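You operate a simulated robot arm through the tools that you are given. There is no shell and no other tool. Be economical: measure what you need, move in short steps, check, and stop when the job is done.

Carry out the task below with a simulated two-armed robot. There is one attempt and no reset: what you move stays moved.

Task
Shut the big door and slide its latch home.
Fine: open the grey flap, switch on, hold Down; switch off and shut the flap after. Where these are worked on the way, their far stop is far enough and under half their travel is too little: grey flap.

It is judged by the outcome, as a careful person would: the job done as asked, and still so three seconds after it is handed in. It fails if anything else is knocked over, pushed out of place, dropped, spilled or broken.

Robot
Two 7-joint arms with fingered hands on one trunk, on a base that drives. Base frame: it is fixed to the floor where the robot stands at the start and does not move with it; the origin is under the middle of the robot, x ahead of it, y to its left, z up. Lengths are in mm, angles in rad, forces in N, time in s.
The left shoulder is at the start at [23, 128, 1486], the right one opposite. Places, roughly: door down button [300, -100, 1200]; door switch [300, -100, 1300]; grey flap [300, -100, 1200]. Payload 2.4 kg a hand.
The TCP of each hand is the grasp point between the finger pads, 17 mm short of the fingertips. In the tool frame z runs along the fingers and y along their closing line. The gripper opens to 88 mm. The gripper's body begins 47 mm behind the TCP. The gripper is a hand of 3 fingers: y runs from the thumb to the fingers, the wrist lies at [0, 0, -165] in the tool frame, and closing takes about 1.5 s.
Orientation is that of the tool frame in the base frame, as a unit quaternion [x, y, z, w]. With the fingers straight down and closing along the base's y, the tool's x points along the base's -x, its y along +y and its z along -z.

Tools
- The arms move only by the tool drive_tool. It takes "left_steps", "right_steps" or both (then of equal length, played together; a hand with none holds still); each is a list of rows, each an object (a shift or turn left out is 0, a gripper value left out holds the last) with "linear": the shift along the tool's x, y, z in units of 25 mm (1.0 is 25 mm), a list of three; "rotation": the turn, a rotation vector about the tool's x, y, z in units of 6 degrees (1.0 is 6 degrees), a list of three; "claw": the finger opening in mm, from 0 to 88. In form: [{"linear": [tx, ty, tz], "rotation": [rx, ry, rz], "claw": claw}, ...]. A call has 1 to 10 rows; each row shifts and turns the commanded pose from where the row before left it, along the tool's axes as they then stand. A call with a number of a shift or a turn outside -1 to 1 is refused whole. Rows are played at 5 a second. More than 50 mm and 0.15 rad between two rows, or a gripper value outside its range, and nothing of the call is played. Where a pose cannot be reached the arm comes as near as it can. A force on the tool above 90 N (or 10 N above the force at the start of the call, whichever is more), or a blocked arm, ends the call early, and 0.2 s more pass. The fingers move at their own pace (about 45 mm/s each) and stop on an object; they squeeze with about 28 N. The grip force told is the motor's: it shows also when the fingers shut on nothing. Time passes only in rows, and 0.2 s behind the last, so rows that do not move let the fingers close. It gives the time, the measured TCP pose, the force on the tool (base axes), the opening and the grip force at its end, in the units of the frame above (readings bear some noise), with the torque about the TCP (base axes, N m) and any sound that the robot's microphone picked up, and new pictures: "pictures" is both (left out), scene, wrist or none (wrist: the cameras of the hands that moved).
- Cameras (640 x 400 px; columns grow to the right, rows downward): "scene" is now at [39.8, 8.8, 1917.9]; the picture's right is [0.02, -1.00, 0.00], its down [-0.93, -0.02, -0.37] and it looks along [0.37, 0.00, -0.93] (base axes); focal length 250 px, centre (320, 200). "left" rides on the left gripper at [-52, 4, -66] in its tool frame; the picture's right is [-0.09, -1.00, 0.00], its down [0.78, -0.07, -0.62] and it looks along [0.62, -0.05, 0.78] (tool axes); focal length 243 px, centre (320, 200). "right" rides on the right gripper at [52, 4, -66] in its tool frame; the picture's right is [-0.08, 1.00, 0.00], its down [-0.78, -0.07, -0.62] and it looks along [-0.62, -0.05, 0.78] (tool axes); focal length 243 px, centre (320, 200). There is no depth. A picture from a camera that has moved, and an enlarged one, comes with that camera's place and axes in the base frame and with its lens.
- move_column(by): slides the trunk up (or, below 0, down) by that many mm; the arms and the scene camera ride with it, the base frame stays. It gives what a move gives, with no picture.
- steer(legs): drives the robot by 1 to 6 legs, each [ahead, left, turn to the left] in mm, mm and rad, along the robot's own axes; the way and the turn of a leg run together, so that a leg with both is an arc; at most 1500 mm and 3.142 rad a leg. The arms and the cameras ride along, it lands a little off, and it stops where it bumps. It gives what a move gives, and a new picture of the scene camera.
- grasp_type(shape, hand): the hand has 3 fingers and takes this shape, open, in about a second: jaw (thumb against the fingers, like two jaws); tri (thumb and two fingers); tip (a fingertip pinch); poke (one finger out to press); point (the index stretched); flat (the hand flat); cup (the hand cupped); fist (a fist). The gripper value then closes the fingers along that shape, each until it touches; the sizes above hold for jaw. It gives what a move gives, with no picture.
- turn_head(pan, tilt): turns the head with the scene camera to pan (to the left, within 2.094 rad either way) and tilt (down, from -0.506 to 1.204), counted from straight ahead of the robot. It gives what a move gives, and a new picture of the scene camera.
- zoom(camera, box): a new picture of the part [left, top, right, bottom] of that camera's present view, enlarged. No time passes.
- job_done(): hands the job in; it is judged then, once.

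Go step by step. Nothing tells you exact positions but the pictures and the camera data: compare them with the known pose of the tool, close in by small moves and look again before you grip or let go. The budget is 120 turns and 260 pictures, counting those below and the enlarged ones. Unless the task says otherwise, let go and move clear before handing in, and close with one line.

The tools are called after ">>>" as name(argument=value, ...) on one line, values as JSON. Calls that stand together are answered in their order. drive_tool: Moves the arms, as the interface text tells. Its arguments: {"type":"object","properties":{"left_steps":{"type":"array"},"right_steps":{"type":"array"},"pictures":{"type":"string","enum":["both","scene","wrist","none"]}},"required":[]} The other tools are called the same way: move_column (by) slides the trunk up or down; grasp_type (shape, hand) gives the hand a shape; steer (legs) drives the base; turn_head (pan, tilt) turns the head that bears the scene camera; zoom (camera, box) takes an enlarged picture of a part of a camera's view; job_done () hands the job in.

At the start:

```text
clock: 0.0
left_ee_pos: [313.3, 101.7, 1472.2]
left_tcp_rot: [0.0, 1.0, -0.001, 0.0]
left_ft_force: [0.6, 0.4, 0.1]
left_torque: [-0.02, -0.02, -0.03]
left_grip_width: 88.0
left_grasp_force: 0.2
left_shape: jaw
right_ee_pos: [300.1, -126.5, 1492.2]
right_tcp_rot: [0.0, 1.0, -0.002, -0.001]
right_ft_force: [0.3, -0.7, 0.7]
right_torque: [-0.01, 0.03, -0.03]
right_grip_width: 88.1
right_grasp_force: 0.1
right_shape: jaw
trunk travel left (down, up): [-700.0, 130.0]
robot x, y, heading: [-2.0, 0.8, -0.001]
head pan, tilt: [0.017, 1.187]
```

scene: 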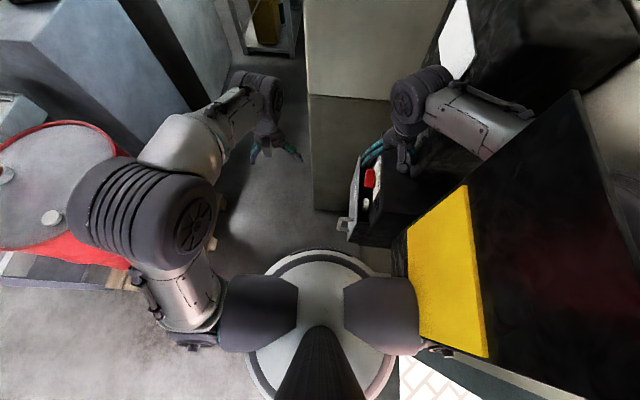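
right: 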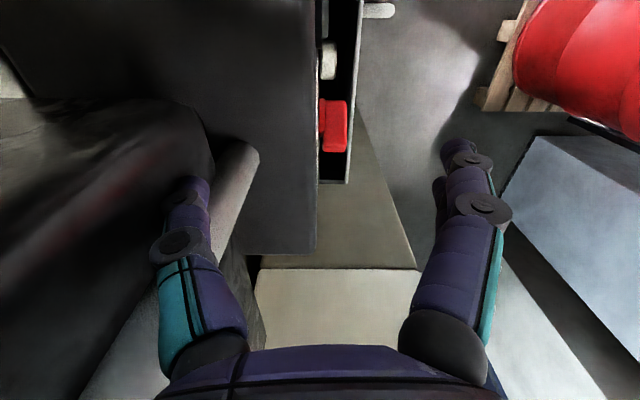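
left: 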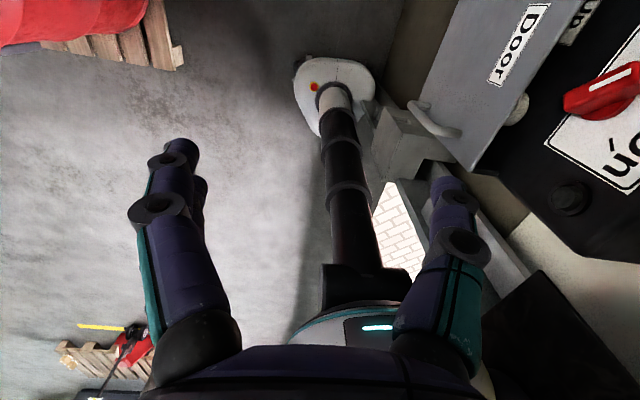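

I see a dark control box to my right front with a grey flap (labelled Door) and a red switch. I look around first to find the door and the controls.

>>> turn_head(pan=-0.5, tilt=0.7)

>>> turn_head(pan=-1.57, tilt=0.4)

>>> turn_head(pan=0.0, tilt=0.2)

>>> turn_head(pan=1.6, tilt=0.3)

```text
clock: 0.9
left_ee_pos: [314.0, 102.7, 1472.0]
left_tcp_rot: [0.0, 1.0, -0.001, 0.0]
left_ft_force: [-0.4, 0.4, -0.3]
left_torque: [0.03, -0.01, 0.03]
left_grip_width: 88.0
left_grasp_force: 0.1
left_shape: jaw
right_ee_pos: [300.6, -126.4, 1491.4]
right_tcp_rot: [0.0, 1.0, -0.002, -0.001]
right_ft_force: [-0.1, 0.6, 0.2]
right_torque: [0.02, 0.0, -0.02]
right_grip_width: 87.7
right_grasp_force: 0.0
right_shape: jaw
trunk travel left (down, up): [-700.0, 130.0]
robot x, y, heading: [-0.8, -1.2, -0.002]
head pan, tilt: [-0.499, 0.7]
camera scene: at [57.5, -32.7, 1953.2], right [-0.48, -0.88, 0.0], down [-0.57, 0.31, -0.76], along [0.67, -0.37, -0.64], focal length 250 px, centre (320, 200)
```

scene: 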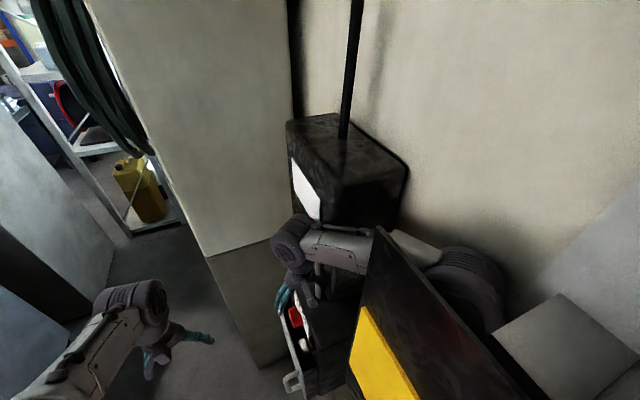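

```text
clock: 2.2
left_ee_pos: [326.0, 103.9, 1469.5]
left_tcp_rot: [0.009, 1.0, -0.009, 0.004]
left_ft_force: [0.7, 0.0, 0.1]
left_torque: [0.0, 0.01, -0.04]
left_grip_width: 87.7
left_grasp_force: 0.2
left_shape: jaw
right_ee_pos: [307.6, -119.4, 1494.2]
right_tcp_rot: [0.014, 1.0, 0.005, 0.005]
right_ft_force: [0.3, 0.1, 0.1]
right_torque: [-0.04, 0.03, 0.02]
right_grip_width: 88.1
right_grasp_force: 0.1
right_shape: jaw
trunk travel left (down, up): [-700.0, 130.0]
robot x, y, heading: [-1.4, 7.8, -0.015]
head pan, tilt: [-1.571, 0.4]
camera scene: at [32.3, -73.3, 1982.2], right [-1.0, 0.01, 0.03], down [-0.02, 0.38, -0.92], along [-0.02, -0.92, -0.38], focal length 250 px, centre (320, 200)
```

scene: 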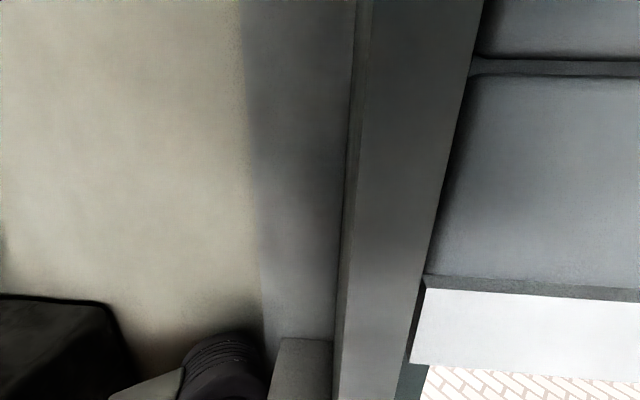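

```text
clock: 3.9
left_ee_pos: [315.3, 102.1, 1472.5]
left_tcp_rot: [-0.001, 1.0, -0.001, 0.001]
left_ft_force: [-0.5, 0.3, 0.0]
left_torque: [-0.02, 0.01, -0.02]
left_grip_width: 87.7
left_grasp_force: 0.0
left_shape: jaw
right_ee_pos: [300.9, -126.2, 1491.9]
right_tcp_rot: [-0.002, 1.0, -0.002, 0.0]
right_ft_force: [-0.4, 0.3, 0.5]
right_torque: [0.0, -0.04, -0.04]
right_grip_width: 88.0
right_grasp_force: 0.0
right_shape: jaw
trunk travel left (down, up): [-700.0, 130.0]
robot x, y, heading: [3.1, -0.8, 0.007]
head pan, tilt: [0.0, 0.201]
camera scene: at [77.4, 7.8, 1998.3], right [0.0, -1.0, 0.0], down [-0.2, 0.0, -0.98], along [0.98, 0.0, -0.2], focal length 250 px, centre (320, 200)
```

scene: 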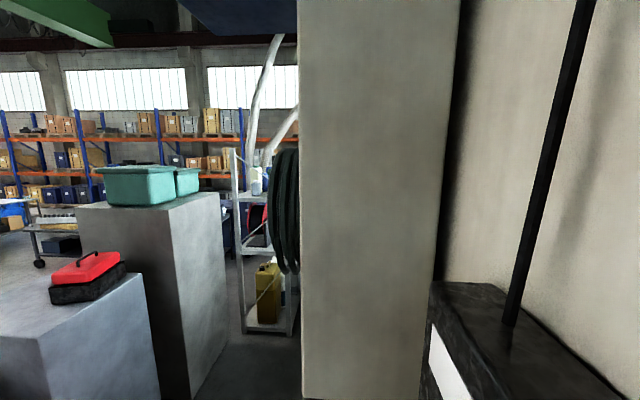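

```text
clock: 5.6
left_ee_pos: [314.3, 101.1, 1471.1]
left_tcp_rot: [0.0, 1.0, -0.002, 0.0]
left_ft_force: [0.3, -0.2, 0.6]
left_torque: [0.04, 0.04, 0.01]
left_grip_width: 87.8
left_grasp_force: 0.0
left_shape: jaw
right_ee_pos: [300.9, -127.0, 1492.0]
right_tcp_rot: [0.0, 1.0, -0.002, -0.001]
right_ft_force: [0.2, 0.2, 0.1]
right_torque: [0.02, 0.01, -0.02]
right_grip_width: 88.0
right_grasp_force: 0.0
right_shape: jaw
trunk travel left (down, up): [-700.0, 130.0]
robot x, y, heading: [2.9, 0.6, -0.001]
head pan, tilt: [1.6, 0.3]
camera scene: at [-18.3, 101.3, 1989.1], right [1.0, 0.03, 0.0], down [0.01, -0.3, -0.95], along [-0.03, 0.95, -0.3], focal length 250 px, centre (320, 200)
```

scene: 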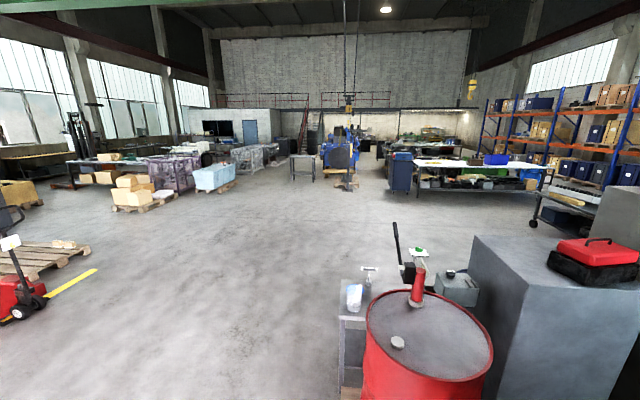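

The big door is a sectional door in the wall to my right rear. I look at it more and at the panel.

>>> turn_head(pan=-2.09, tilt=0.5)

>>> turn_head(pan=-0.6, tilt=1.1)

>>> zoom(camera="left", box=[320, 0, 640, 200])

>>> zoom(camera="right", box=[220, 0, 460, 200])

```text
clock: 8.6
left_ee_pos: [284.9, 107.8, 1480.0]
left_tcp_rot: [0.003, 1.0, -0.002, 0.014]
left_ft_force: [1.2, -0.3, 0.7]
left_torque: [-0.05, 0.02, -0.02]
left_grip_width: 87.9
left_grasp_force: 0.0
left_shape: jaw
right_ee_pos: [269.4, -120.8, 1501.1]
right_tcp_rot: [0.002, 1.0, -0.003, 0.011]
right_ft_force: [0.2, 0.4, 0.1]
right_torque: [0.02, 0.06, 0.0]
right_grip_width: 88.0
right_grasp_force: 0.0
right_shape: jaw
trunk travel left (down, up): [-700.0, 130.0]
robot x, y, heading: [0.9, 1.6, -0.01]
head pan, tilt: [-2.089, 0.499]
camera scene: at [-80.4, -62.6, 1970.8], right [-0.88, 0.47, -0.01], down [0.23, 0.41, -0.88], along [-0.41, -0.78, -0.47], focal length 250 px, centre (320, 200)
```

scene: 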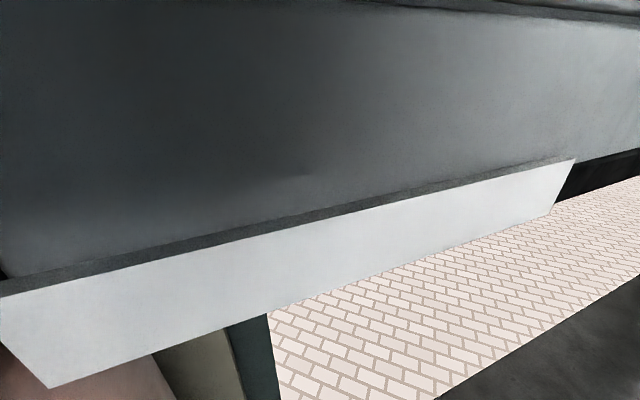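

```text
clock: 10.2
left_ee_pos: [307.6, 101.7, 1473.8]
left_tcp_rot: [-0.001, 1.0, -0.001, 0.002]
left_ft_force: [0.0, 0.3, 0.5]
left_torque: [-0.03, 0.05, 0.02]
left_grip_width: 87.8
left_grasp_force: 0.0
left_shape: jaw
right_ee_pos: [294.7, -126.1, 1494.6]
right_tcp_rot: [-0.001, 1.0, 0.0, 0.001]
right_ft_force: [0.5, -0.9, 0.6]
right_torque: [0.01, 0.0, -0.03]
right_grip_width: 87.7
right_grasp_force: 0.1
right_shape: jaw
trunk travel left (down, up): [-700.0, 130.0]
robot x, y, heading: [0.2, 1.9, -0.002]
head pan, tilt: [-0.6, 1.1]
camera scene: at [26.8, -25.7, 1923.7], right [-0.56, -0.83, 0.0], down [-0.73, 0.5, -0.46], along [0.38, -0.26, -0.89], focal length 250 px, centre (320, 200)
```

scene: 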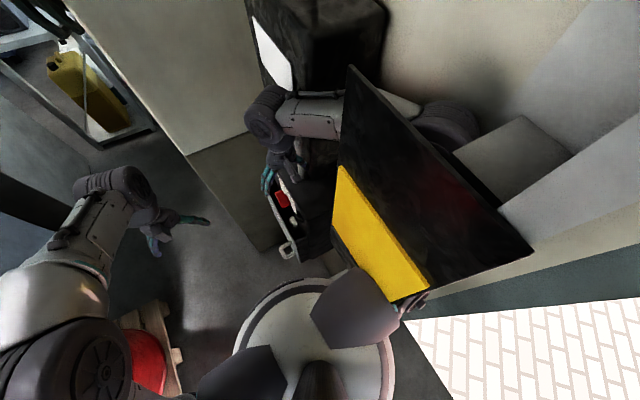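

```text
2.00 times, centred on (480, 100) of left
camera zoom: at [359.5, 106.7, 1539.9], right [0.09, -1.0, 0.0], down [-0.78, -0.07, 0.62], along [-0.61, -0.06, -0.79], focal length 485 px, centre (0, 400)
```

zoom: 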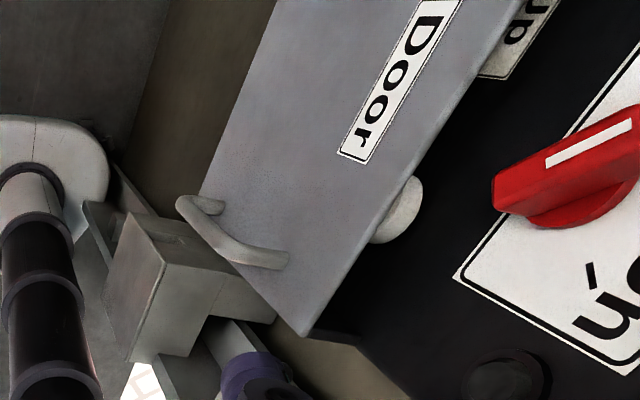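

```text
2.00 times, centred on (340, 100) of right
camera zoom: at [241.8, -123.6, 1560.1], right [0.08, 1.0, 0.0], down [0.78, -0.06, 0.62], along [0.62, -0.05, -0.78], focal length 485 px, centre (280, 400)
```

zoom: 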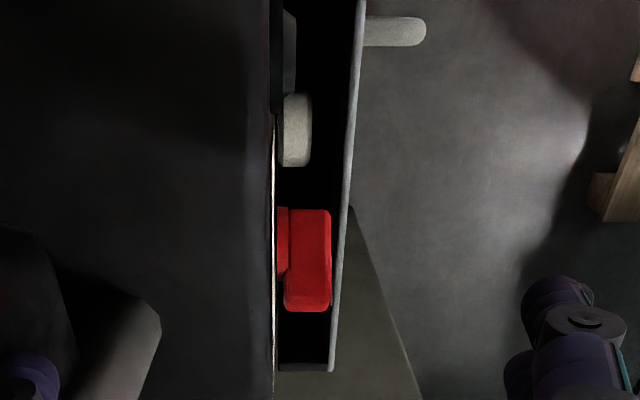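

I turn the left hand's camera toward the panel to see it face on.

>>> drive_tool(left_steps=[{"rotation": [0, 0, -1], "linear": [0, 0.6, 0]}, {"rotation": [0, 0, -1], "linear": [0, 0.6, 0]}, {"rotation": [0, 0, -1]}, {"rotation": [0, 0, -1]}, {"rotation": [0, 0, -1]}, {"rotation": [0, 0, -1]}, {"rotation": [0, 0, -1]}, {"rotation": [0, 0, -1]}, {"rotation": [0, 0, -1]}, {"rotation": [0, 0, -1]}], pictures="wrist")

```text
clock: 12.4
left_ee_pos: [313.4, 131.2, 1470.8]
left_tcp_rot: [-0.501, 0.865, -0.002, -0.002]
left_ft_force: [0.9, -0.1, 0.2]
left_torque: [0.02, 0.01, 0.02]
left_grip_width: 87.9
left_grasp_force: 0.1
left_shape: jaw
right_ee_pos: [301.4, -126.7, 1492.0]
right_tcp_rot: [0.0, 1.0, -0.002, 0.0]
right_ft_force: [0.3, -0.2, -0.6]
right_torque: [-0.02, 0.0, 0.04]
right_grip_width: 88.0
right_grasp_force: 0.1
right_shape: jaw
trunk travel left (down, up): [-700.0, 130.0]
robot x, y, heading: [-1.4, -0.6, 0.001]
head pan, tilt: [-0.6, 1.1]
camera left: at [335.4, 178.9, 1536.7], right [0.91, -0.42, 0.0], down [-0.33, -0.71, 0.62], along [-0.26, -0.57, -0.78], focal length 243 px, centre (320, 200)
```

left: 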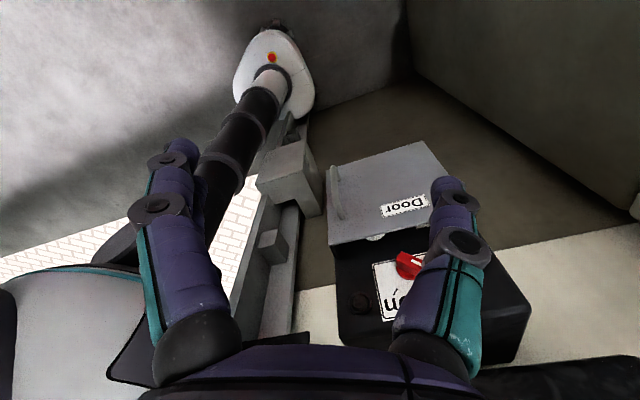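

>>> zoom(camera="left", box=[200, 100, 520, 300])

>>> zoom(camera="left", box=[200, 100, 360, 360])

```text
2.00 times, centred on (360, 200) of left
camera zoom: at [335.4, 178.9, 1536.7], right [0.91, -0.42, 0.0], down [-0.33, -0.71, 0.62], along [-0.26, -0.57, -0.78], focal length 485 px, centre (240, 200)
```

zoom: 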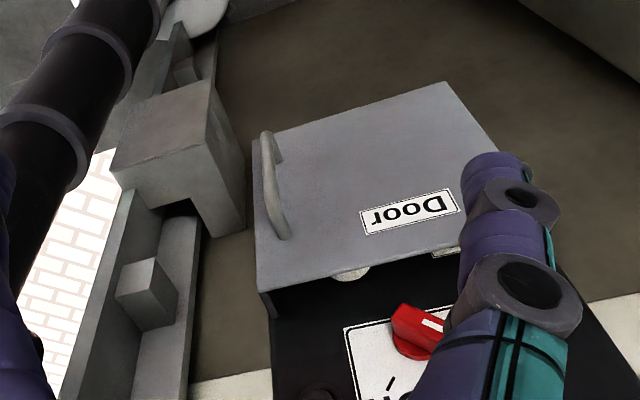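

```text
1.54 times, centred on (280, 230) of left
camera zoom: at [335.4, 178.9, 1536.7], right [0.91, -0.42, 0.0], down [-0.33, -0.71, 0.62], along [-0.26, -0.57, -0.78], focal length 373 px, centre (382, 154)
```

zoom: 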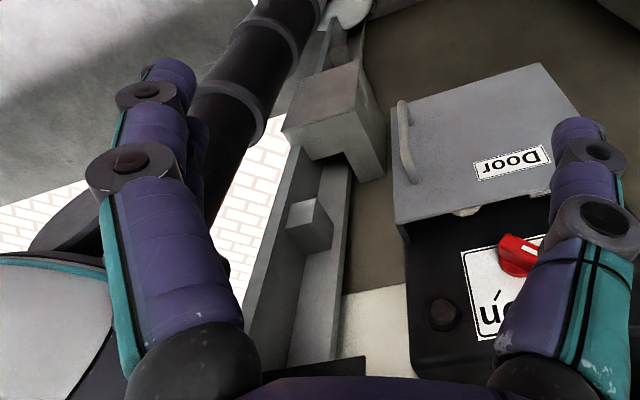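

The panel faces +y: flap roughly at x 230–430, y −85, z 1110–1290, its handle at about (257, −57, 1200), hinged on the +x side; the red switch is above it. I'll drive so that the robot faces the panel.

>>> steer(legs=[[0, 480, 0], [0, 0, -1.57]])

>>> turn_head(pan=0, tilt=0.7)

```text
clock: 19.0
left_ee_pos: [139.3, 171.8, 1471.5]
left_tcp_rot: [0.24, 0.971, 0.0, 0.0]
left_ft_force: [0.2, -0.1, 0.3]
left_torque: [-0.01, 0.0, 0.01]
left_grip_width: 87.8
left_grasp_force: 0.1
left_shape: jaw
right_ee_pos: [-118.9, 174.9, 1491.7]
right_tcp_rot: [0.694, 0.72, 0.0, 0.0]
right_ft_force: [-0.2, 0.1, -0.6]
right_torque: [0.04, -0.02, 0.0]
right_grip_width: 87.9
right_grasp_force: 0.0
right_shape: jaw
trunk travel left (down, up): [-700.0, 130.0]
robot x, y, heading: [-0.8, 474.6, -1.533]
head pan, tilt: [-0.6, 1.1]
camera scene: at [-34.5, 443.9, 1923.2], right [-0.85, 0.53, 0.0], down [0.48, 0.75, -0.45], along [-0.24, -0.38, -0.89], focal length 250 px, centre (320, 200)
```

scene: 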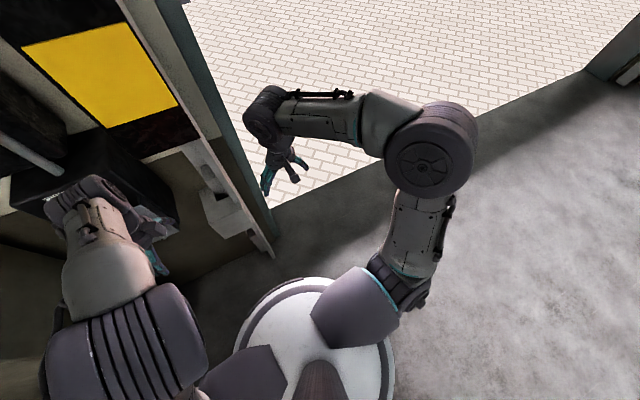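

```text
clock: 20.0
left_ee_pos: [138.9, 171.9, 1472.0]
left_tcp_rot: [0.24, 0.971, -0.001, 0.0]
left_ft_force: [0.4, 0.0, 0.6]
left_torque: [0.01, 0.0, -0.02]
left_grip_width: 87.9
left_grasp_force: 0.0
left_shape: jaw
right_ee_pos: [-119.4, 172.8, 1492.1]
right_tcp_rot: [0.693, 0.721, 0.001, 0.0]
right_ft_force: [-0.7, 0.8, 0.3]
right_torque: [-0.01, -0.01, 0.01]
right_grip_width: 88.0
right_grasp_force: 0.0
right_shape: jaw
trunk travel left (down, up): [-700.0, 130.0]
robot x, y, heading: [0.4, 476.9, -1.53]
head pan, tilt: [0.0, 0.7]
camera scene: at [2.3, 412.4, 1953.2], right [-1.0, -0.04, 0.0], down [-0.02, 0.64, -0.76], along [0.03, -0.76, -0.64], focal length 250 px, centre (320, 200)
```

scene: 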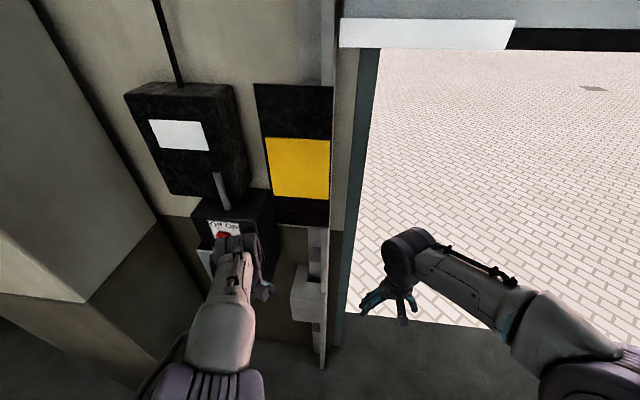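

>>> steer(legs=[[0, 340, -0.04]])

>>> zoom(camera="scene", box=[220, 100, 480, 400])

```text
clock: 22.2
left_ee_pos: [470.3, 173.0, 1470.6]
left_tcp_rot: [0.26, 0.966, -0.001, 0.0]
left_ft_force: [-0.2, 0.8, 0.8]
left_torque: [0.04, 0.04, 0.02]
left_grip_width: 87.7
left_grasp_force: 0.1
left_shape: jaw
right_ee_pos: [210.5, 185.3, 1493.5]
right_tcp_rot: [0.708, 0.706, -0.001, 0.0]
right_ft_force: [0.0, 0.7, 0.0]
right_torque: [0.05, -0.03, 0.02]
right_grip_width: 88.0
right_grasp_force: 0.0
right_shape: jaw
trunk travel left (down, up): [-700.0, 130.0]
robot x, y, heading: [340.1, 483.6, -1.574]
head pan, tilt: [0.0, 0.7]
camera scene: at [343.6, 418.4, 1953.2], right [-1.0, 0.0, 0.0], down [0.0, 0.64, -0.76], along [0.0, -0.76, -0.64], focal length 250 px, centre (320, 200)
```

scene: 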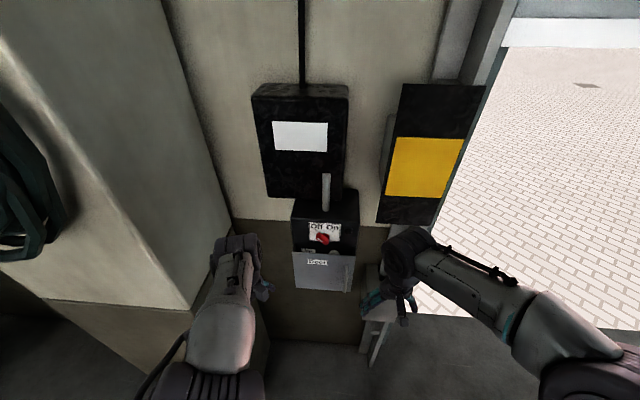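

```text
1.33 times, centred on (350, 250) of scene
camera zoom: at [343.6, 418.4, 1953.2], right [-1.0, 0.0, 0.0], down [0.0, 0.64, -0.76], along [0.0, -0.76, -0.64], focal length 334 px, centre (280, 133)
```

zoom: 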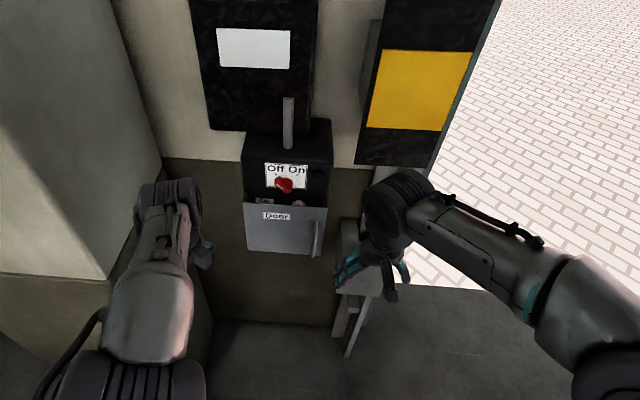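

>>> zoom(camera="scene", box=[270, 190, 380, 300])

>>> zoom(camera="right", box=[0, 0, 640, 400])

```text
3.64 times, centred on (325, 245) of scene
camera zoom: at [343.6, 418.4, 1953.2], right [-1.0, 0.0, 0.0], down [0.0, 0.64, -0.76], along [0.0, -0.76, -0.64], focal length 910 px, centre (302, 36)
```

zoom: 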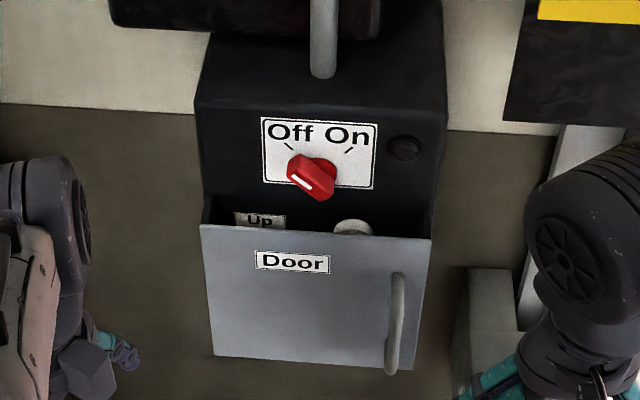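

```text
1.00 times, centred on (320, 200) of right (not enlarged: the box is as wide or as high as the picture)
camera zoom: at [216.0, 234.7, 1558.5], right [1.0, -0.09, 0.0], down [-0.07, -0.78, 0.62], along [-0.05, -0.62, -0.78], focal length 243 px, centre (320, 200)
```

zoom: 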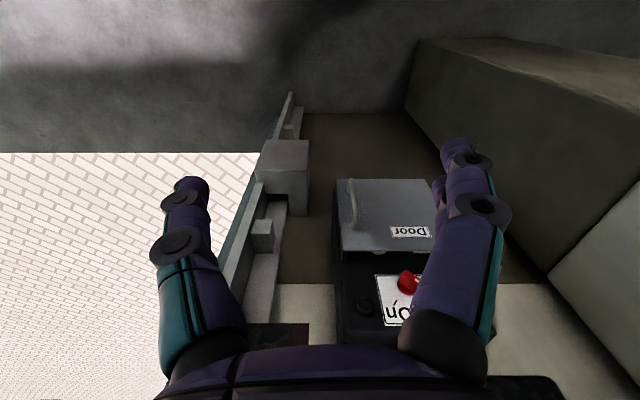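

The switch points to Off; flap handle is a vertical bar at right. I turn the right hand to point at the panel.

>>> drive_tool(right_steps=[{"rotation": [0, -1, 0], "linear": [0, 0, 0.6]}, {"rotation": [0, -1, 0], "linear": [0, 0, 0.6]}, {"rotation": [0, -1, 0], "linear": [0, 0, 0.6]}, {"rotation": [0, -1, 0], "linear": [0, 0, 0.6]}, {"rotation": [0, -1, 0], "linear": [0, 0, 0.6]}, {"rotation": [0, -1, 0], "linear": [0, 0, 0.6]}, {"rotation": [0, -1, 0]}, {"rotation": [0, -1, 0]}, {"rotation": [0, -1, 0]}, {"rotation": [0, -1, 0]}], pictures="none")

>>> drive_tool(right_steps=[{"rotation": [0, -1, 0]}, {"rotation": [0, -1, 0]}, {"rotation": [0, -1, 0]}, {"rotation": [0, -1, 0]}, {"rotation": [0, -1, 0]}])

```text
clock: 24.4
left_ee_pos: [468.6, 171.5, 1471.2]
left_tcp_rot: [0.26, 0.966, -0.001, 0.0]
left_ft_force: [0.1, -0.5, -0.7]
left_torque: [-0.01, -0.02, -0.02]
left_grip_width: 87.7
left_grasp_force: 0.0
left_shape: jaw
right_ee_pos: [218.9, 136.0, 1414.2]
right_tcp_rot: [0.613, 0.611, -0.354, 0.354]
right_ft_force: [0.1, 0.0, 0.3]
right_torque: [-0.04, 0.03, 0.0]
right_grip_width: 88.0
right_grasp_force: 0.1
right_shape: jaw
right hand out of reach, approached as far as the arm can: row 6, 8, 9, 10
trunk travel left (down, up): [-700.0, 130.0]
robot x, y, heading: [344.8, 483.4, -1.577]
head pan, tilt: [0.0, 0.7]
```

```text
clock: 25.6
left_ee_pos: [468.7, 172.6, 1471.7]
left_tcp_rot: [0.26, 0.966, -0.001, 0.0]
left_ft_force: [0.5, -0.2, 0.3]
left_torque: [-0.03, -0.01, -0.01]
left_grip_width: 87.7
left_grasp_force: 0.1
left_shape: jaw
right_ee_pos: [221.1, 126.2, 1411.3]
right_tcp_rot: [0.5, 0.498, -0.501, 0.501]
right_ft_force: [0.4, 0.3, -0.2]
right_torque: [0.02, 0.0, 0.01]
right_grip_width: 87.9
right_grasp_force: 0.0
right_shape: jaw
right hand out of reach, approached as far as the arm can: row 1, 2
trunk travel left (down, up): [-700.0, 130.0]
robot x, y, heading: [343.6, 483.7, -1.569]
head pan, tilt: [0.0, 0.7]
camera scene: at [343.4, 417.9, 1953.2], right [-1.0, 0.0, 0.0], down [0.0, 0.64, -0.76], along [0.0, -0.76, -0.64], focal length 250 px, centre (320, 200)
camera right: at [227.0, 187.9, 1359.8], right [1.0, 0.0, 0.09], down [-0.07, 0.62, 0.78], along [-0.06, -0.78, 0.62], focal length 243 px, centre (320, 200)
```

scene: 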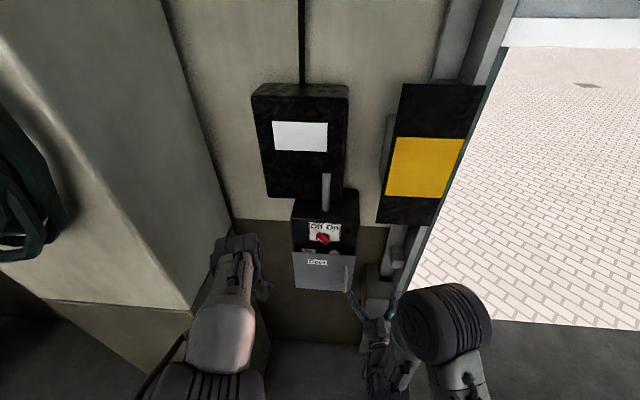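
right: 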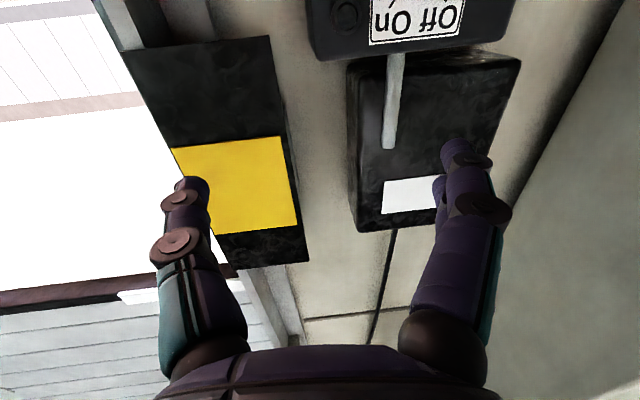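

>>> move_column(by=-200)

>>> drive_tool(left_steps=[{"linear": [0, 1, 0]}, {"linear": [0, 1, 0]}, {"linear": [0, 1, 0]}, {"linear": [0, 1, 0]}], right_steps=[{"linear": [0, 0.7, 1]}, {"linear": [0, 0.7, 1]}, {"linear": [0, 0, 1]}, {"linear": [0, 0, 1]}])

```text
clock: 27.8
left_ee_pos: [469.1, 172.2, 1272.3]
left_tcp_rot: [0.258, 0.966, 0.0, -0.001]
left_ft_force: [0.4, -0.3, -0.8]
left_torque: [-0.01, 0.01, 0.01]
left_grip_width: 88.1
left_grasp_force: 0.1
left_shape: jaw
right_ee_pos: [222.5, 124.4, 1212.0]
right_tcp_rot: [0.501, 0.5, -0.499, 0.5]
right_ft_force: [-0.2, 0.4, -0.3]
right_torque: [0.03, -0.02, 0.02]
right_grip_width: 87.7
right_grasp_force: 0.1
right_shape: jaw
trunk travel left (down, up): [-500.0, 330.0]
robot x, y, heading: [348.8, 484.1, -1.575]
head pan, tilt: [0.0, 0.7]
```

```text
clock: 28.8
left_ee_pos: [538.4, 214.2, 1254.5]
left_tcp_rot: [0.26, 0.966, 0.0, -0.001]
left_ft_force: [0.3, 0.5, 0.9]
left_torque: [-0.01, -0.01, -0.02]
left_grip_width: 87.6
left_grasp_force: 0.1
left_shape: jaw
left hand out of reach, approached as far as the arm can: row 1, 2, 3, 4
right_ee_pos: [257.0, 25.7, 1211.2]
right_tcp_rot: [0.501, 0.5, -0.501, 0.499]
right_ft_force: [0.4, -0.6, 1.1]
right_torque: [0.02, -0.02, 0.0]
right_grip_width: 87.9
right_grasp_force: 0.1
right_shape: jaw
trunk travel left (down, up): [-500.0, 330.0]
robot x, y, heading: [346.6, 484.6, -1.575]
head pan, tilt: [0.0, 0.7]
camera scene: at [344.0, 418.0, 1753.2], right [-1.0, 0.0, 0.0], down [0.0, 0.64, -0.76], along [0.0, -0.76, -0.64], focal length 250 px, centre (320, 200)
camera right: at [261.3, 88.6, 1159.5], right [1.0, 0.0, 0.08], down [-0.06, 0.62, 0.78], along [-0.05, -0.78, 0.62], focal length 243 px, centre (320, 200)
camera left: at [585.1, 191.2, 1321.5], right [-0.43, -0.9, 0.0], down [-0.71, 0.34, 0.62], along [-0.56, 0.27, -0.78], focal length 243 px, centre (320, 200)
```

scene: 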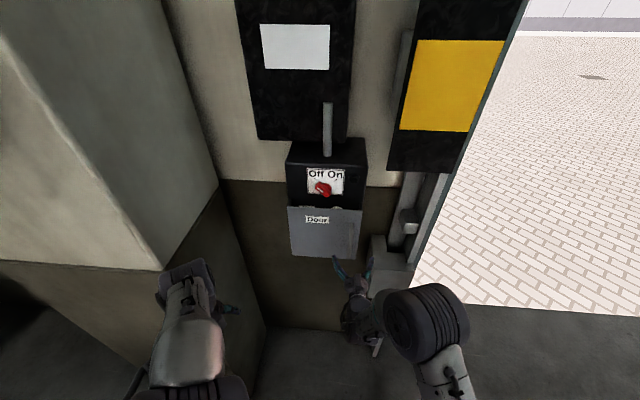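
right: 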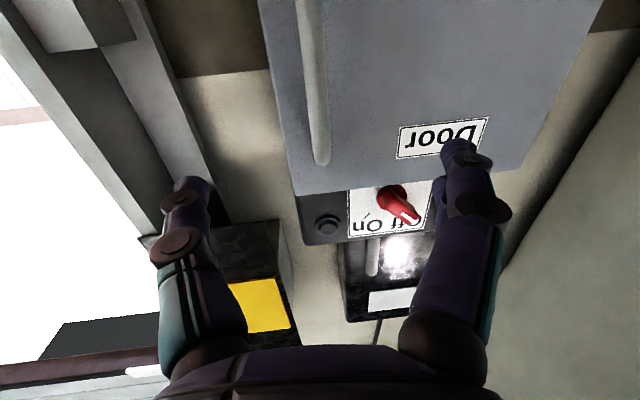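
left: 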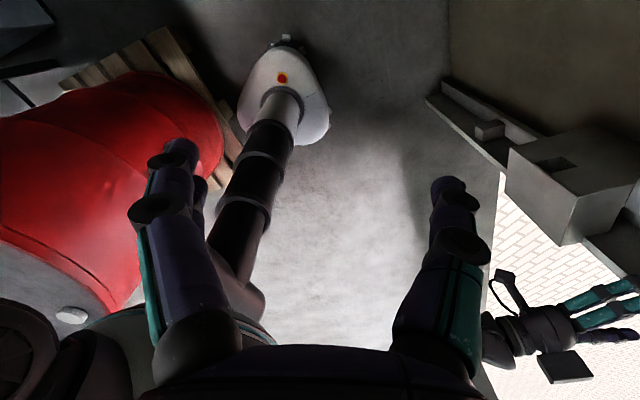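

>>> drive_tool(right_steps=[{"linear": [0, 0, 1]}, {"linear": [0, 0, 1]}, {"linear": [0, 0, 0.8]}])

>>> zoom(camera="scene", box=[270, 150, 400, 290])

```text
clock: 29.6
left_ee_pos: [536.9, 215.0, 1255.2]
left_tcp_rot: [0.26, 0.966, -0.001, 0.0]
left_ft_force: [0.8, -1.2, 0.6]
left_torque: [-0.04, -0.03, -0.01]
left_grip_width: 87.9
left_grasp_force: 0.0
left_shape: jaw
right_ee_pos: [256.1, -45.6, 1211.5]
right_tcp_rot: [-0.501, -0.499, 0.501, -0.498]
right_ft_force: [0.0, 0.9, 0.1]
right_torque: [-0.01, 0.0, 0.01]
right_grip_width: 87.9
right_grasp_force: 0.0
right_shape: jaw
trunk travel left (down, up): [-500.0, 330.0]
robot x, y, heading: [346.2, 480.4, -1.574]
head pan, tilt: [0.0, 0.7]
camera scene: at [343.6, 418.0, 1753.2], right [-1.0, 0.0, 0.0], down [0.0, 0.64, -0.76], along [0.0, -0.76, -0.64], focal length 250 px, centre (320, 200)
camera right: at [259.8, 18.0, 1159.7], right [1.0, 0.0, 0.08], down [-0.06, 0.62, 0.78], along [-0.05, -0.78, 0.62], focal length 243 px, centre (320, 200)
```

scene: 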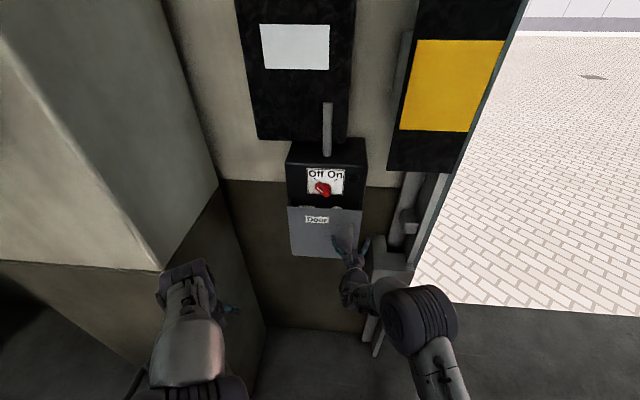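
right: 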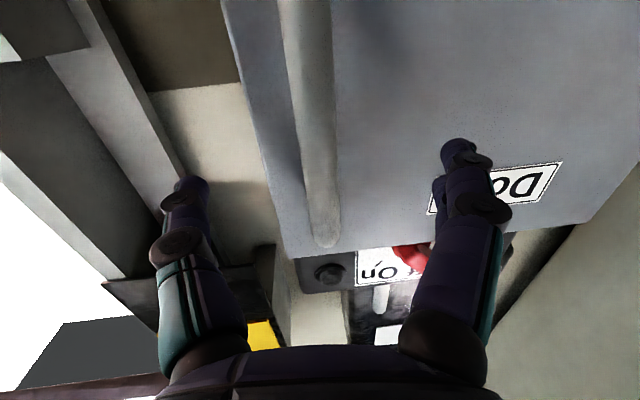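

```text
2.86 times, centred on (335, 220) of scene
camera zoom: at [343.6, 418.0, 1753.2], right [-1.0, 0.0, 0.0], down [0.0, 0.64, -0.76], along [0.0, -0.76, -0.64], focal length 715 px, centre (277, 143)
```

zoom: 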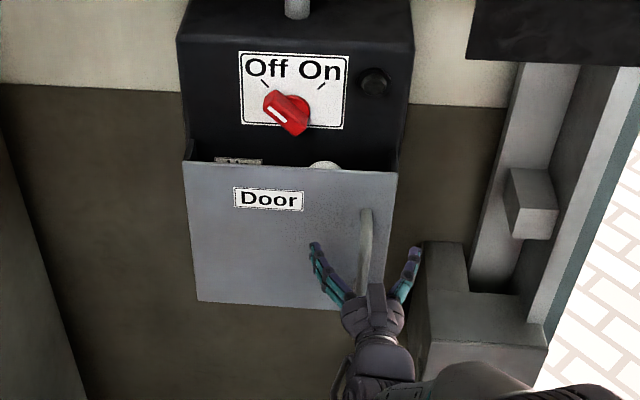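

>>> drive_tool(right_steps=[{"linear": [0, 0, 0.4], "claw": 40}, {"claw": 0}, {}, {}, {}, {}, {}, {}, {}], pictures="wrist")

>>> zoom(camera="scene", box=[270, 150, 400, 290])

```text
clock: 31.6
left_ee_pos: [538.4, 213.3, 1256.7]
left_tcp_rot: [0.26, 0.966, -0.001, -0.001]
left_ft_force: [0.5, -0.2, 0.0]
left_torque: [0.03, 0.04, -0.01]
left_grip_width: 88.1
left_grasp_force: 0.0
left_shape: jaw
right_ee_pos: [259.0, -57.7, 1211.8]
right_tcp_rot: [-0.5, -0.5, 0.501, -0.499]
right_ft_force: [8.7, -4.9, -0.1]
right_torque: [-0.01, -0.01, -0.2]
right_grip_width: 0.0
right_grasp_force: 27.9
right_shape: jaw
trunk travel left (down, up): [-500.0, 330.0]
robot x, y, heading: [343.0, 482.3, -1.572]
head pan, tilt: [0.0, 0.7]
camera right: at [262.7, 6.9, 1159.9], right [1.0, 0.0, 0.08], down [-0.06, 0.62, 0.78], along [-0.05, -0.78, 0.62], focal length 243 px, centre (320, 200)
```

right: 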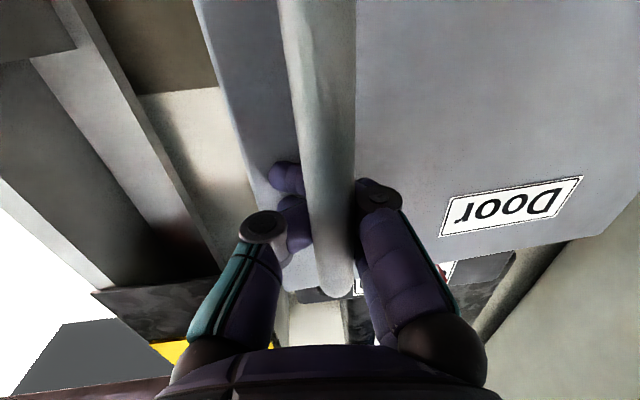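

```text
2.86 times, centred on (335, 220) of scene
camera zoom: at [346.0, 417.2, 1753.2], right [-1.0, 0.0, 0.0], down [0.0, 0.64, -0.76], along [0.0, -0.76, -0.64], focal length 715 px, centre (277, 143)
```

zoom: 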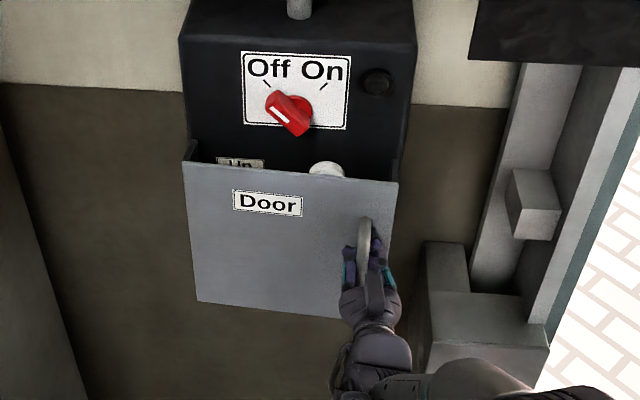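

The hand is round the handle. I pull along the arc about the hinge.

>>> drive_tool(right_steps=[{"linear": [0, 0.15, -0.7], "rotation": [0.7, 0, 0]}, {"linear": [0, 0.17, -0.7], "rotation": [0.7, 0, 0]}, {"linear": [0, 0.2, -0.7], "rotation": [0.7, 0, 0]}, {"linear": [0, 0.2, -0.7], "rotation": [0.7, 0, 0]}])

```text
clock: 32.6
left_ee_pos: [545.8, 207.4, 1253.5]
left_tcp_rot: [0.257, 0.966, 0.002, -0.005]
left_ft_force: [-1.0, 0.2, -0.6]
left_torque: [0.01, -0.02, 0.0]
left_grip_width: 87.8
left_grasp_force: 0.0
left_shape: jaw
right_ee_pos: [292.3, 2.4, 1210.3]
right_tcp_rot: [-0.563, -0.426, 0.568, -0.423]
right_ft_force: [39.6, -47.1, 11.1]
right_torque: [0.1, -0.21, -1.21]
right_grip_width: 0.0
right_grasp_force: 27.5
right_shape: jaw
trunk travel left (down, up): [-500.0, 330.0]
robot x, y, heading: [342.1, 478.4, -1.567]
head pan, tilt: [0.0, 0.7]
camera scene: at [354.4, 406.4, 1752.8], right [-1.0, 0.0, 0.01], down [-0.01, 0.65, -0.76], along [0.0, -0.76, -0.65], focal length 250 px, centre (320, 200)
camera right: at [314.3, 61.7, 1158.6], right [0.96, -0.28, 0.08], down [0.12, 0.62, 0.78], along [-0.26, -0.74, 0.62], focal length 243 px, centre (320, 200)
```

scene: 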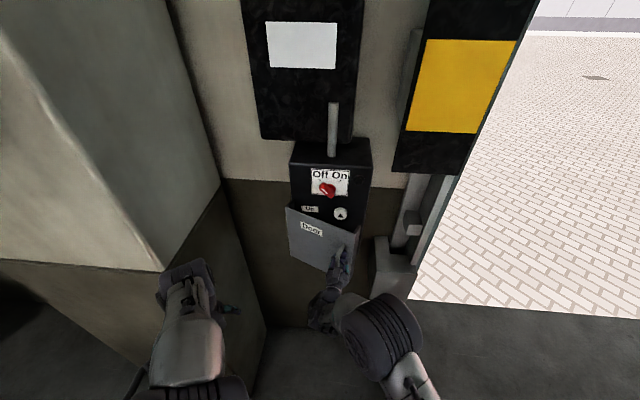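
right: 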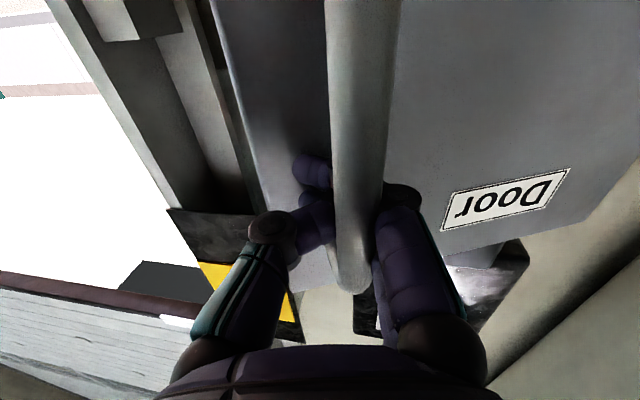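

>>> drive_tool(right_steps=[{"linear": [0, 0.5, -0.5], "rotation": [0.9, 0, 0]}, {"linear": [0, 0.34, -0.62], "rotation": [0.9, 0, 0]}, {"linear": [0, 0.34, -0.62], "rotation": [0.9, 0, 0]}, {"linear": [0, 0.34, -0.62], "rotation": [0.9, 0, 0]}, {"linear": [0, 0.34, -0.62], "rotation": [0.9, 0, 0]}])

```text
clock: 33.8
left_ee_pos: [538.8, 207.4, 1253.6]
left_tcp_rot: [0.26, 0.966, 0.001, -0.002]
left_ft_force: [0.6, 0.5, 0.6]
left_torque: [-0.04, 0.05, -0.02]
left_grip_width: 88.1
left_grasp_force: 0.0
left_shape: jaw
right_ee_pos: [355.9, 45.6, 1210.8]
right_tcp_rot: [0.651, 0.279, -0.65, 0.275]
right_ft_force: [12.0, -34.9, 13.1]
right_torque: [0.0, -0.24, -0.68]
right_grip_width: 0.1
right_grasp_force: 28.2
right_shape: jaw
right hand out of reach, approached as far as the arm can: row 5
trunk travel left (down, up): [-500.0, 330.0]
robot x, y, heading: [347.8, 482.0, -1.573]
head pan, tilt: [0.0, 0.7]
camera scene: at [346.6, 410.0, 1752.8], right [-1.0, 0.0, 0.0], down [0.0, 0.65, -0.76], along [0.0, -0.76, -0.65], focal length 250 px, centre (320, 200)
camera right: at [403.2, 88.6, 1158.2], right [0.72, -0.69, 0.08], down [0.38, 0.49, 0.78], along [-0.58, -0.53, 0.62], focal length 243 px, centre (320, 200)
```

scene: 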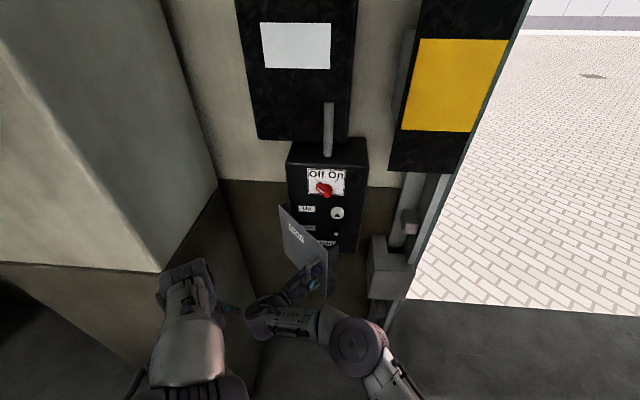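
right: 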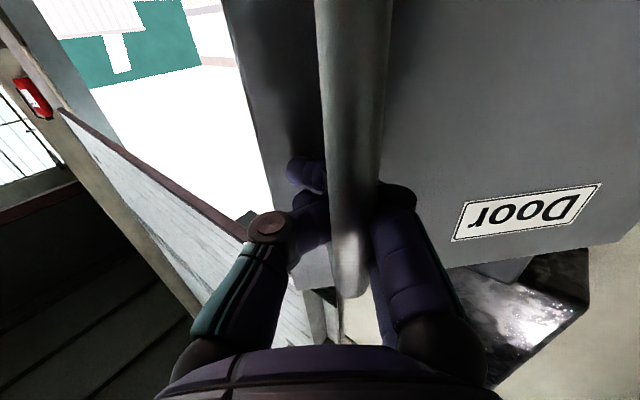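

>>> drive_tool(right_steps=[{"linear": [0, 0.29, -0.66]}, {"linear": [0, 0.35, -0.63]}, {"linear": [0, 0.42, -0.59]}, {"linear": [0, 0.48, -0.54]}])

```text
clock: 34.8
left_ee_pos: [537.7, 211.6, 1255.0]
left_tcp_rot: [0.26, 0.966, 0.001, -0.001]
left_ft_force: [0.8, 0.0, 0.0]
left_torque: [-0.02, 0.0, -0.01]
left_grip_width: 88.0
left_grasp_force: 0.1
left_shape: jaw
right_ee_pos: [357.9, 43.4, 1211.5]
right_tcp_rot: [0.651, 0.278, -0.65, 0.275]
right_ft_force: [5.6, -15.8, 0.1]
right_torque: [-0.02, -0.05, -0.28]
right_grip_width: 0.0
right_grasp_force: 28.3
right_shape: jaw
right hand out of reach, approached as far as the arm can: row 1, 2, 3, 4
trunk travel left (down, up): [-500.0, 330.0]
robot x, y, heading: [344.6, 478.3, -1.574]
head pan, tilt: [0.0, 0.7]
camera scene: at [344.9, 414.5, 1753.0], right [-1.0, 0.0, 0.0], down [0.0, 0.65, -0.76], along [0.0, -0.76, -0.65], focal length 250 px, centre (320, 200)
camera right: at [407.1, 86.5, 1159.0], right [0.72, -0.69, 0.08], down [0.38, 0.49, 0.78], along [-0.58, -0.53, 0.62], focal length 243 px, centre (320, 200)
```

scene: 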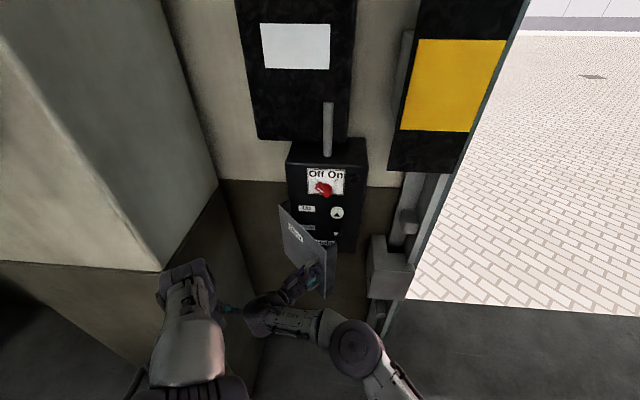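
right: 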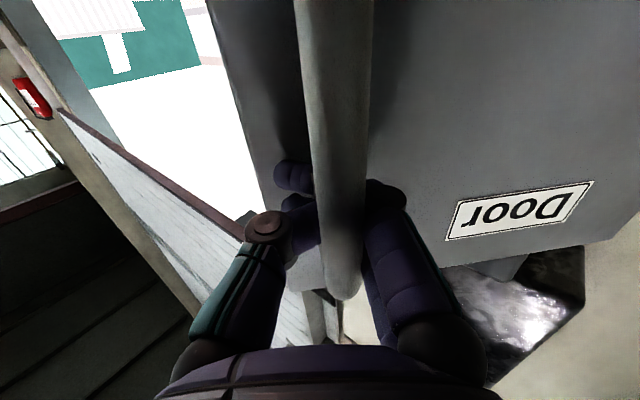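

>>> drive_tool(right_steps=[{"claw": 50}, {}, {}, {"linear": [0, 0, -0.6]}, {"linear": [0, -0.2, -1]}, {"linear": [0, -0.5, -1]}, {"linear": [0, -0.7, -0.7], "rotation": [-1, 0, 0]}, {"linear": [0, -1, -0.3], "rotation": [-1, 0, 0]}, {"linear": [0, -1, -0.3], "rotation": [-1, 0, 0]}])

```text
clock: 36.8
left_ee_pos: [538.2, 212.7, 1255.1]
left_tcp_rot: [0.259, 0.966, 0.0, -0.001]
left_ft_force: [-0.7, 0.4, 0.0]
left_torque: [0.03, -0.01, 0.0]
left_grip_width: 87.8
left_grasp_force: 0.0
left_shape: jaw
right_ee_pos: [313.8, 125.0, 1215.0]
right_tcp_rot: [0.6, 0.375, -0.6, 0.373]
right_ft_force: [-0.3, -0.4, -0.2]
right_torque: [0.01, 0.0, 0.02]
right_grip_width: 50.1
right_grasp_force: 0.0
right_shape: jaw
right hand out of reach, approached as far as the arm can: row 4, 5, 6
trunk travel left (down, up): [-500.0, 330.0]
robot x, y, heading: [345.0, 480.1, -1.574]
head pan, tilt: [0.0, 0.7]
camera scene: at [344.6, 415.4, 1753.0], right [-1.0, 0.0, 0.0], down [0.0, 0.65, -0.76], along [0.0, -0.76, -0.65], focal length 250 px, centre (320, 200)
camera right: at [346.6, 179.1, 1163.1], right [0.9, -0.44, 0.08], down [0.21, 0.59, 0.78], along [-0.39, -0.68, 0.62], focal length 243 px, centre (320, 200)
```

scene: 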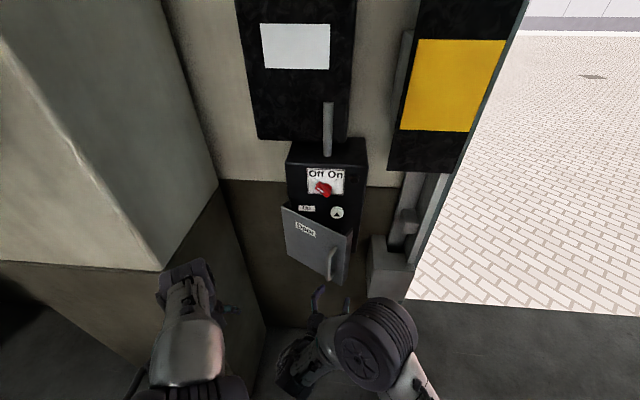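
right: 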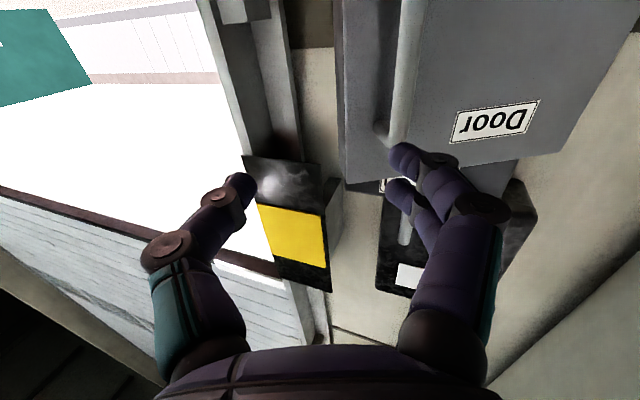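

>>> drive_tool(right_steps=[{"linear": [0, -1, 0], "rotation": [-1, 0, 0]}, {"linear": [0, -1, -0.3], "rotation": [-1, 0, 0]}, {"linear": [0, -1, 0], "rotation": [-1, 0, 0]}, {"linear": [0, -0.5, 0], "rotation": [-1, 0, 0]}, {"linear": [0, 0, 0], "rotation": [-1, 0, 0]}], pictures="none")

>>> zoom(camera="scene", box=[260, 130, 400, 300])

```text
clock: 38.0
left_ee_pos: [536.9, 213.8, 1256.4]
left_tcp_rot: [0.259, 0.966, 0.0, -0.001]
left_ft_force: [0.6, -0.1, 0.5]
left_torque: [0.03, 0.01, -0.03]
left_grip_width: 87.7
left_grasp_force: 0.1
left_shape: jaw
right_ee_pos: [245.3, 140.9, 1203.8]
right_tcp_rot: [0.481, 0.518, -0.482, 0.518]
right_ft_force: [0.7, -0.1, -0.4]
right_torque: [0.0, -0.01, 0.01]
right_grip_width: 50.1
right_grasp_force: 0.1
right_shape: jaw
right hand out of reach, approached as far as the arm can: row 4, 5
trunk travel left (down, up): [-500.0, 330.0]
robot x, y, heading: [343.5, 483.0, -1.576]
head pan, tilt: [0.0, 0.7]
```

```text
2.35 times, centred on (330, 215) of scene
camera zoom: at [343.4, 418.7, 1753.2], right [-1.0, 0.0, 0.0], down [0.0, 0.64, -0.76], along [0.0, -0.76, -0.64], focal length 589 px, centre (296, 165)
```

zoom: 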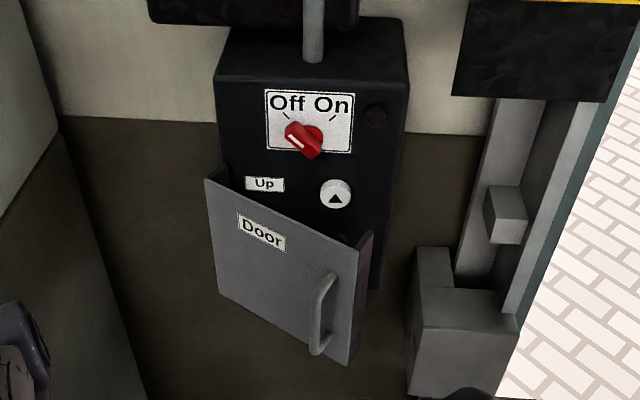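

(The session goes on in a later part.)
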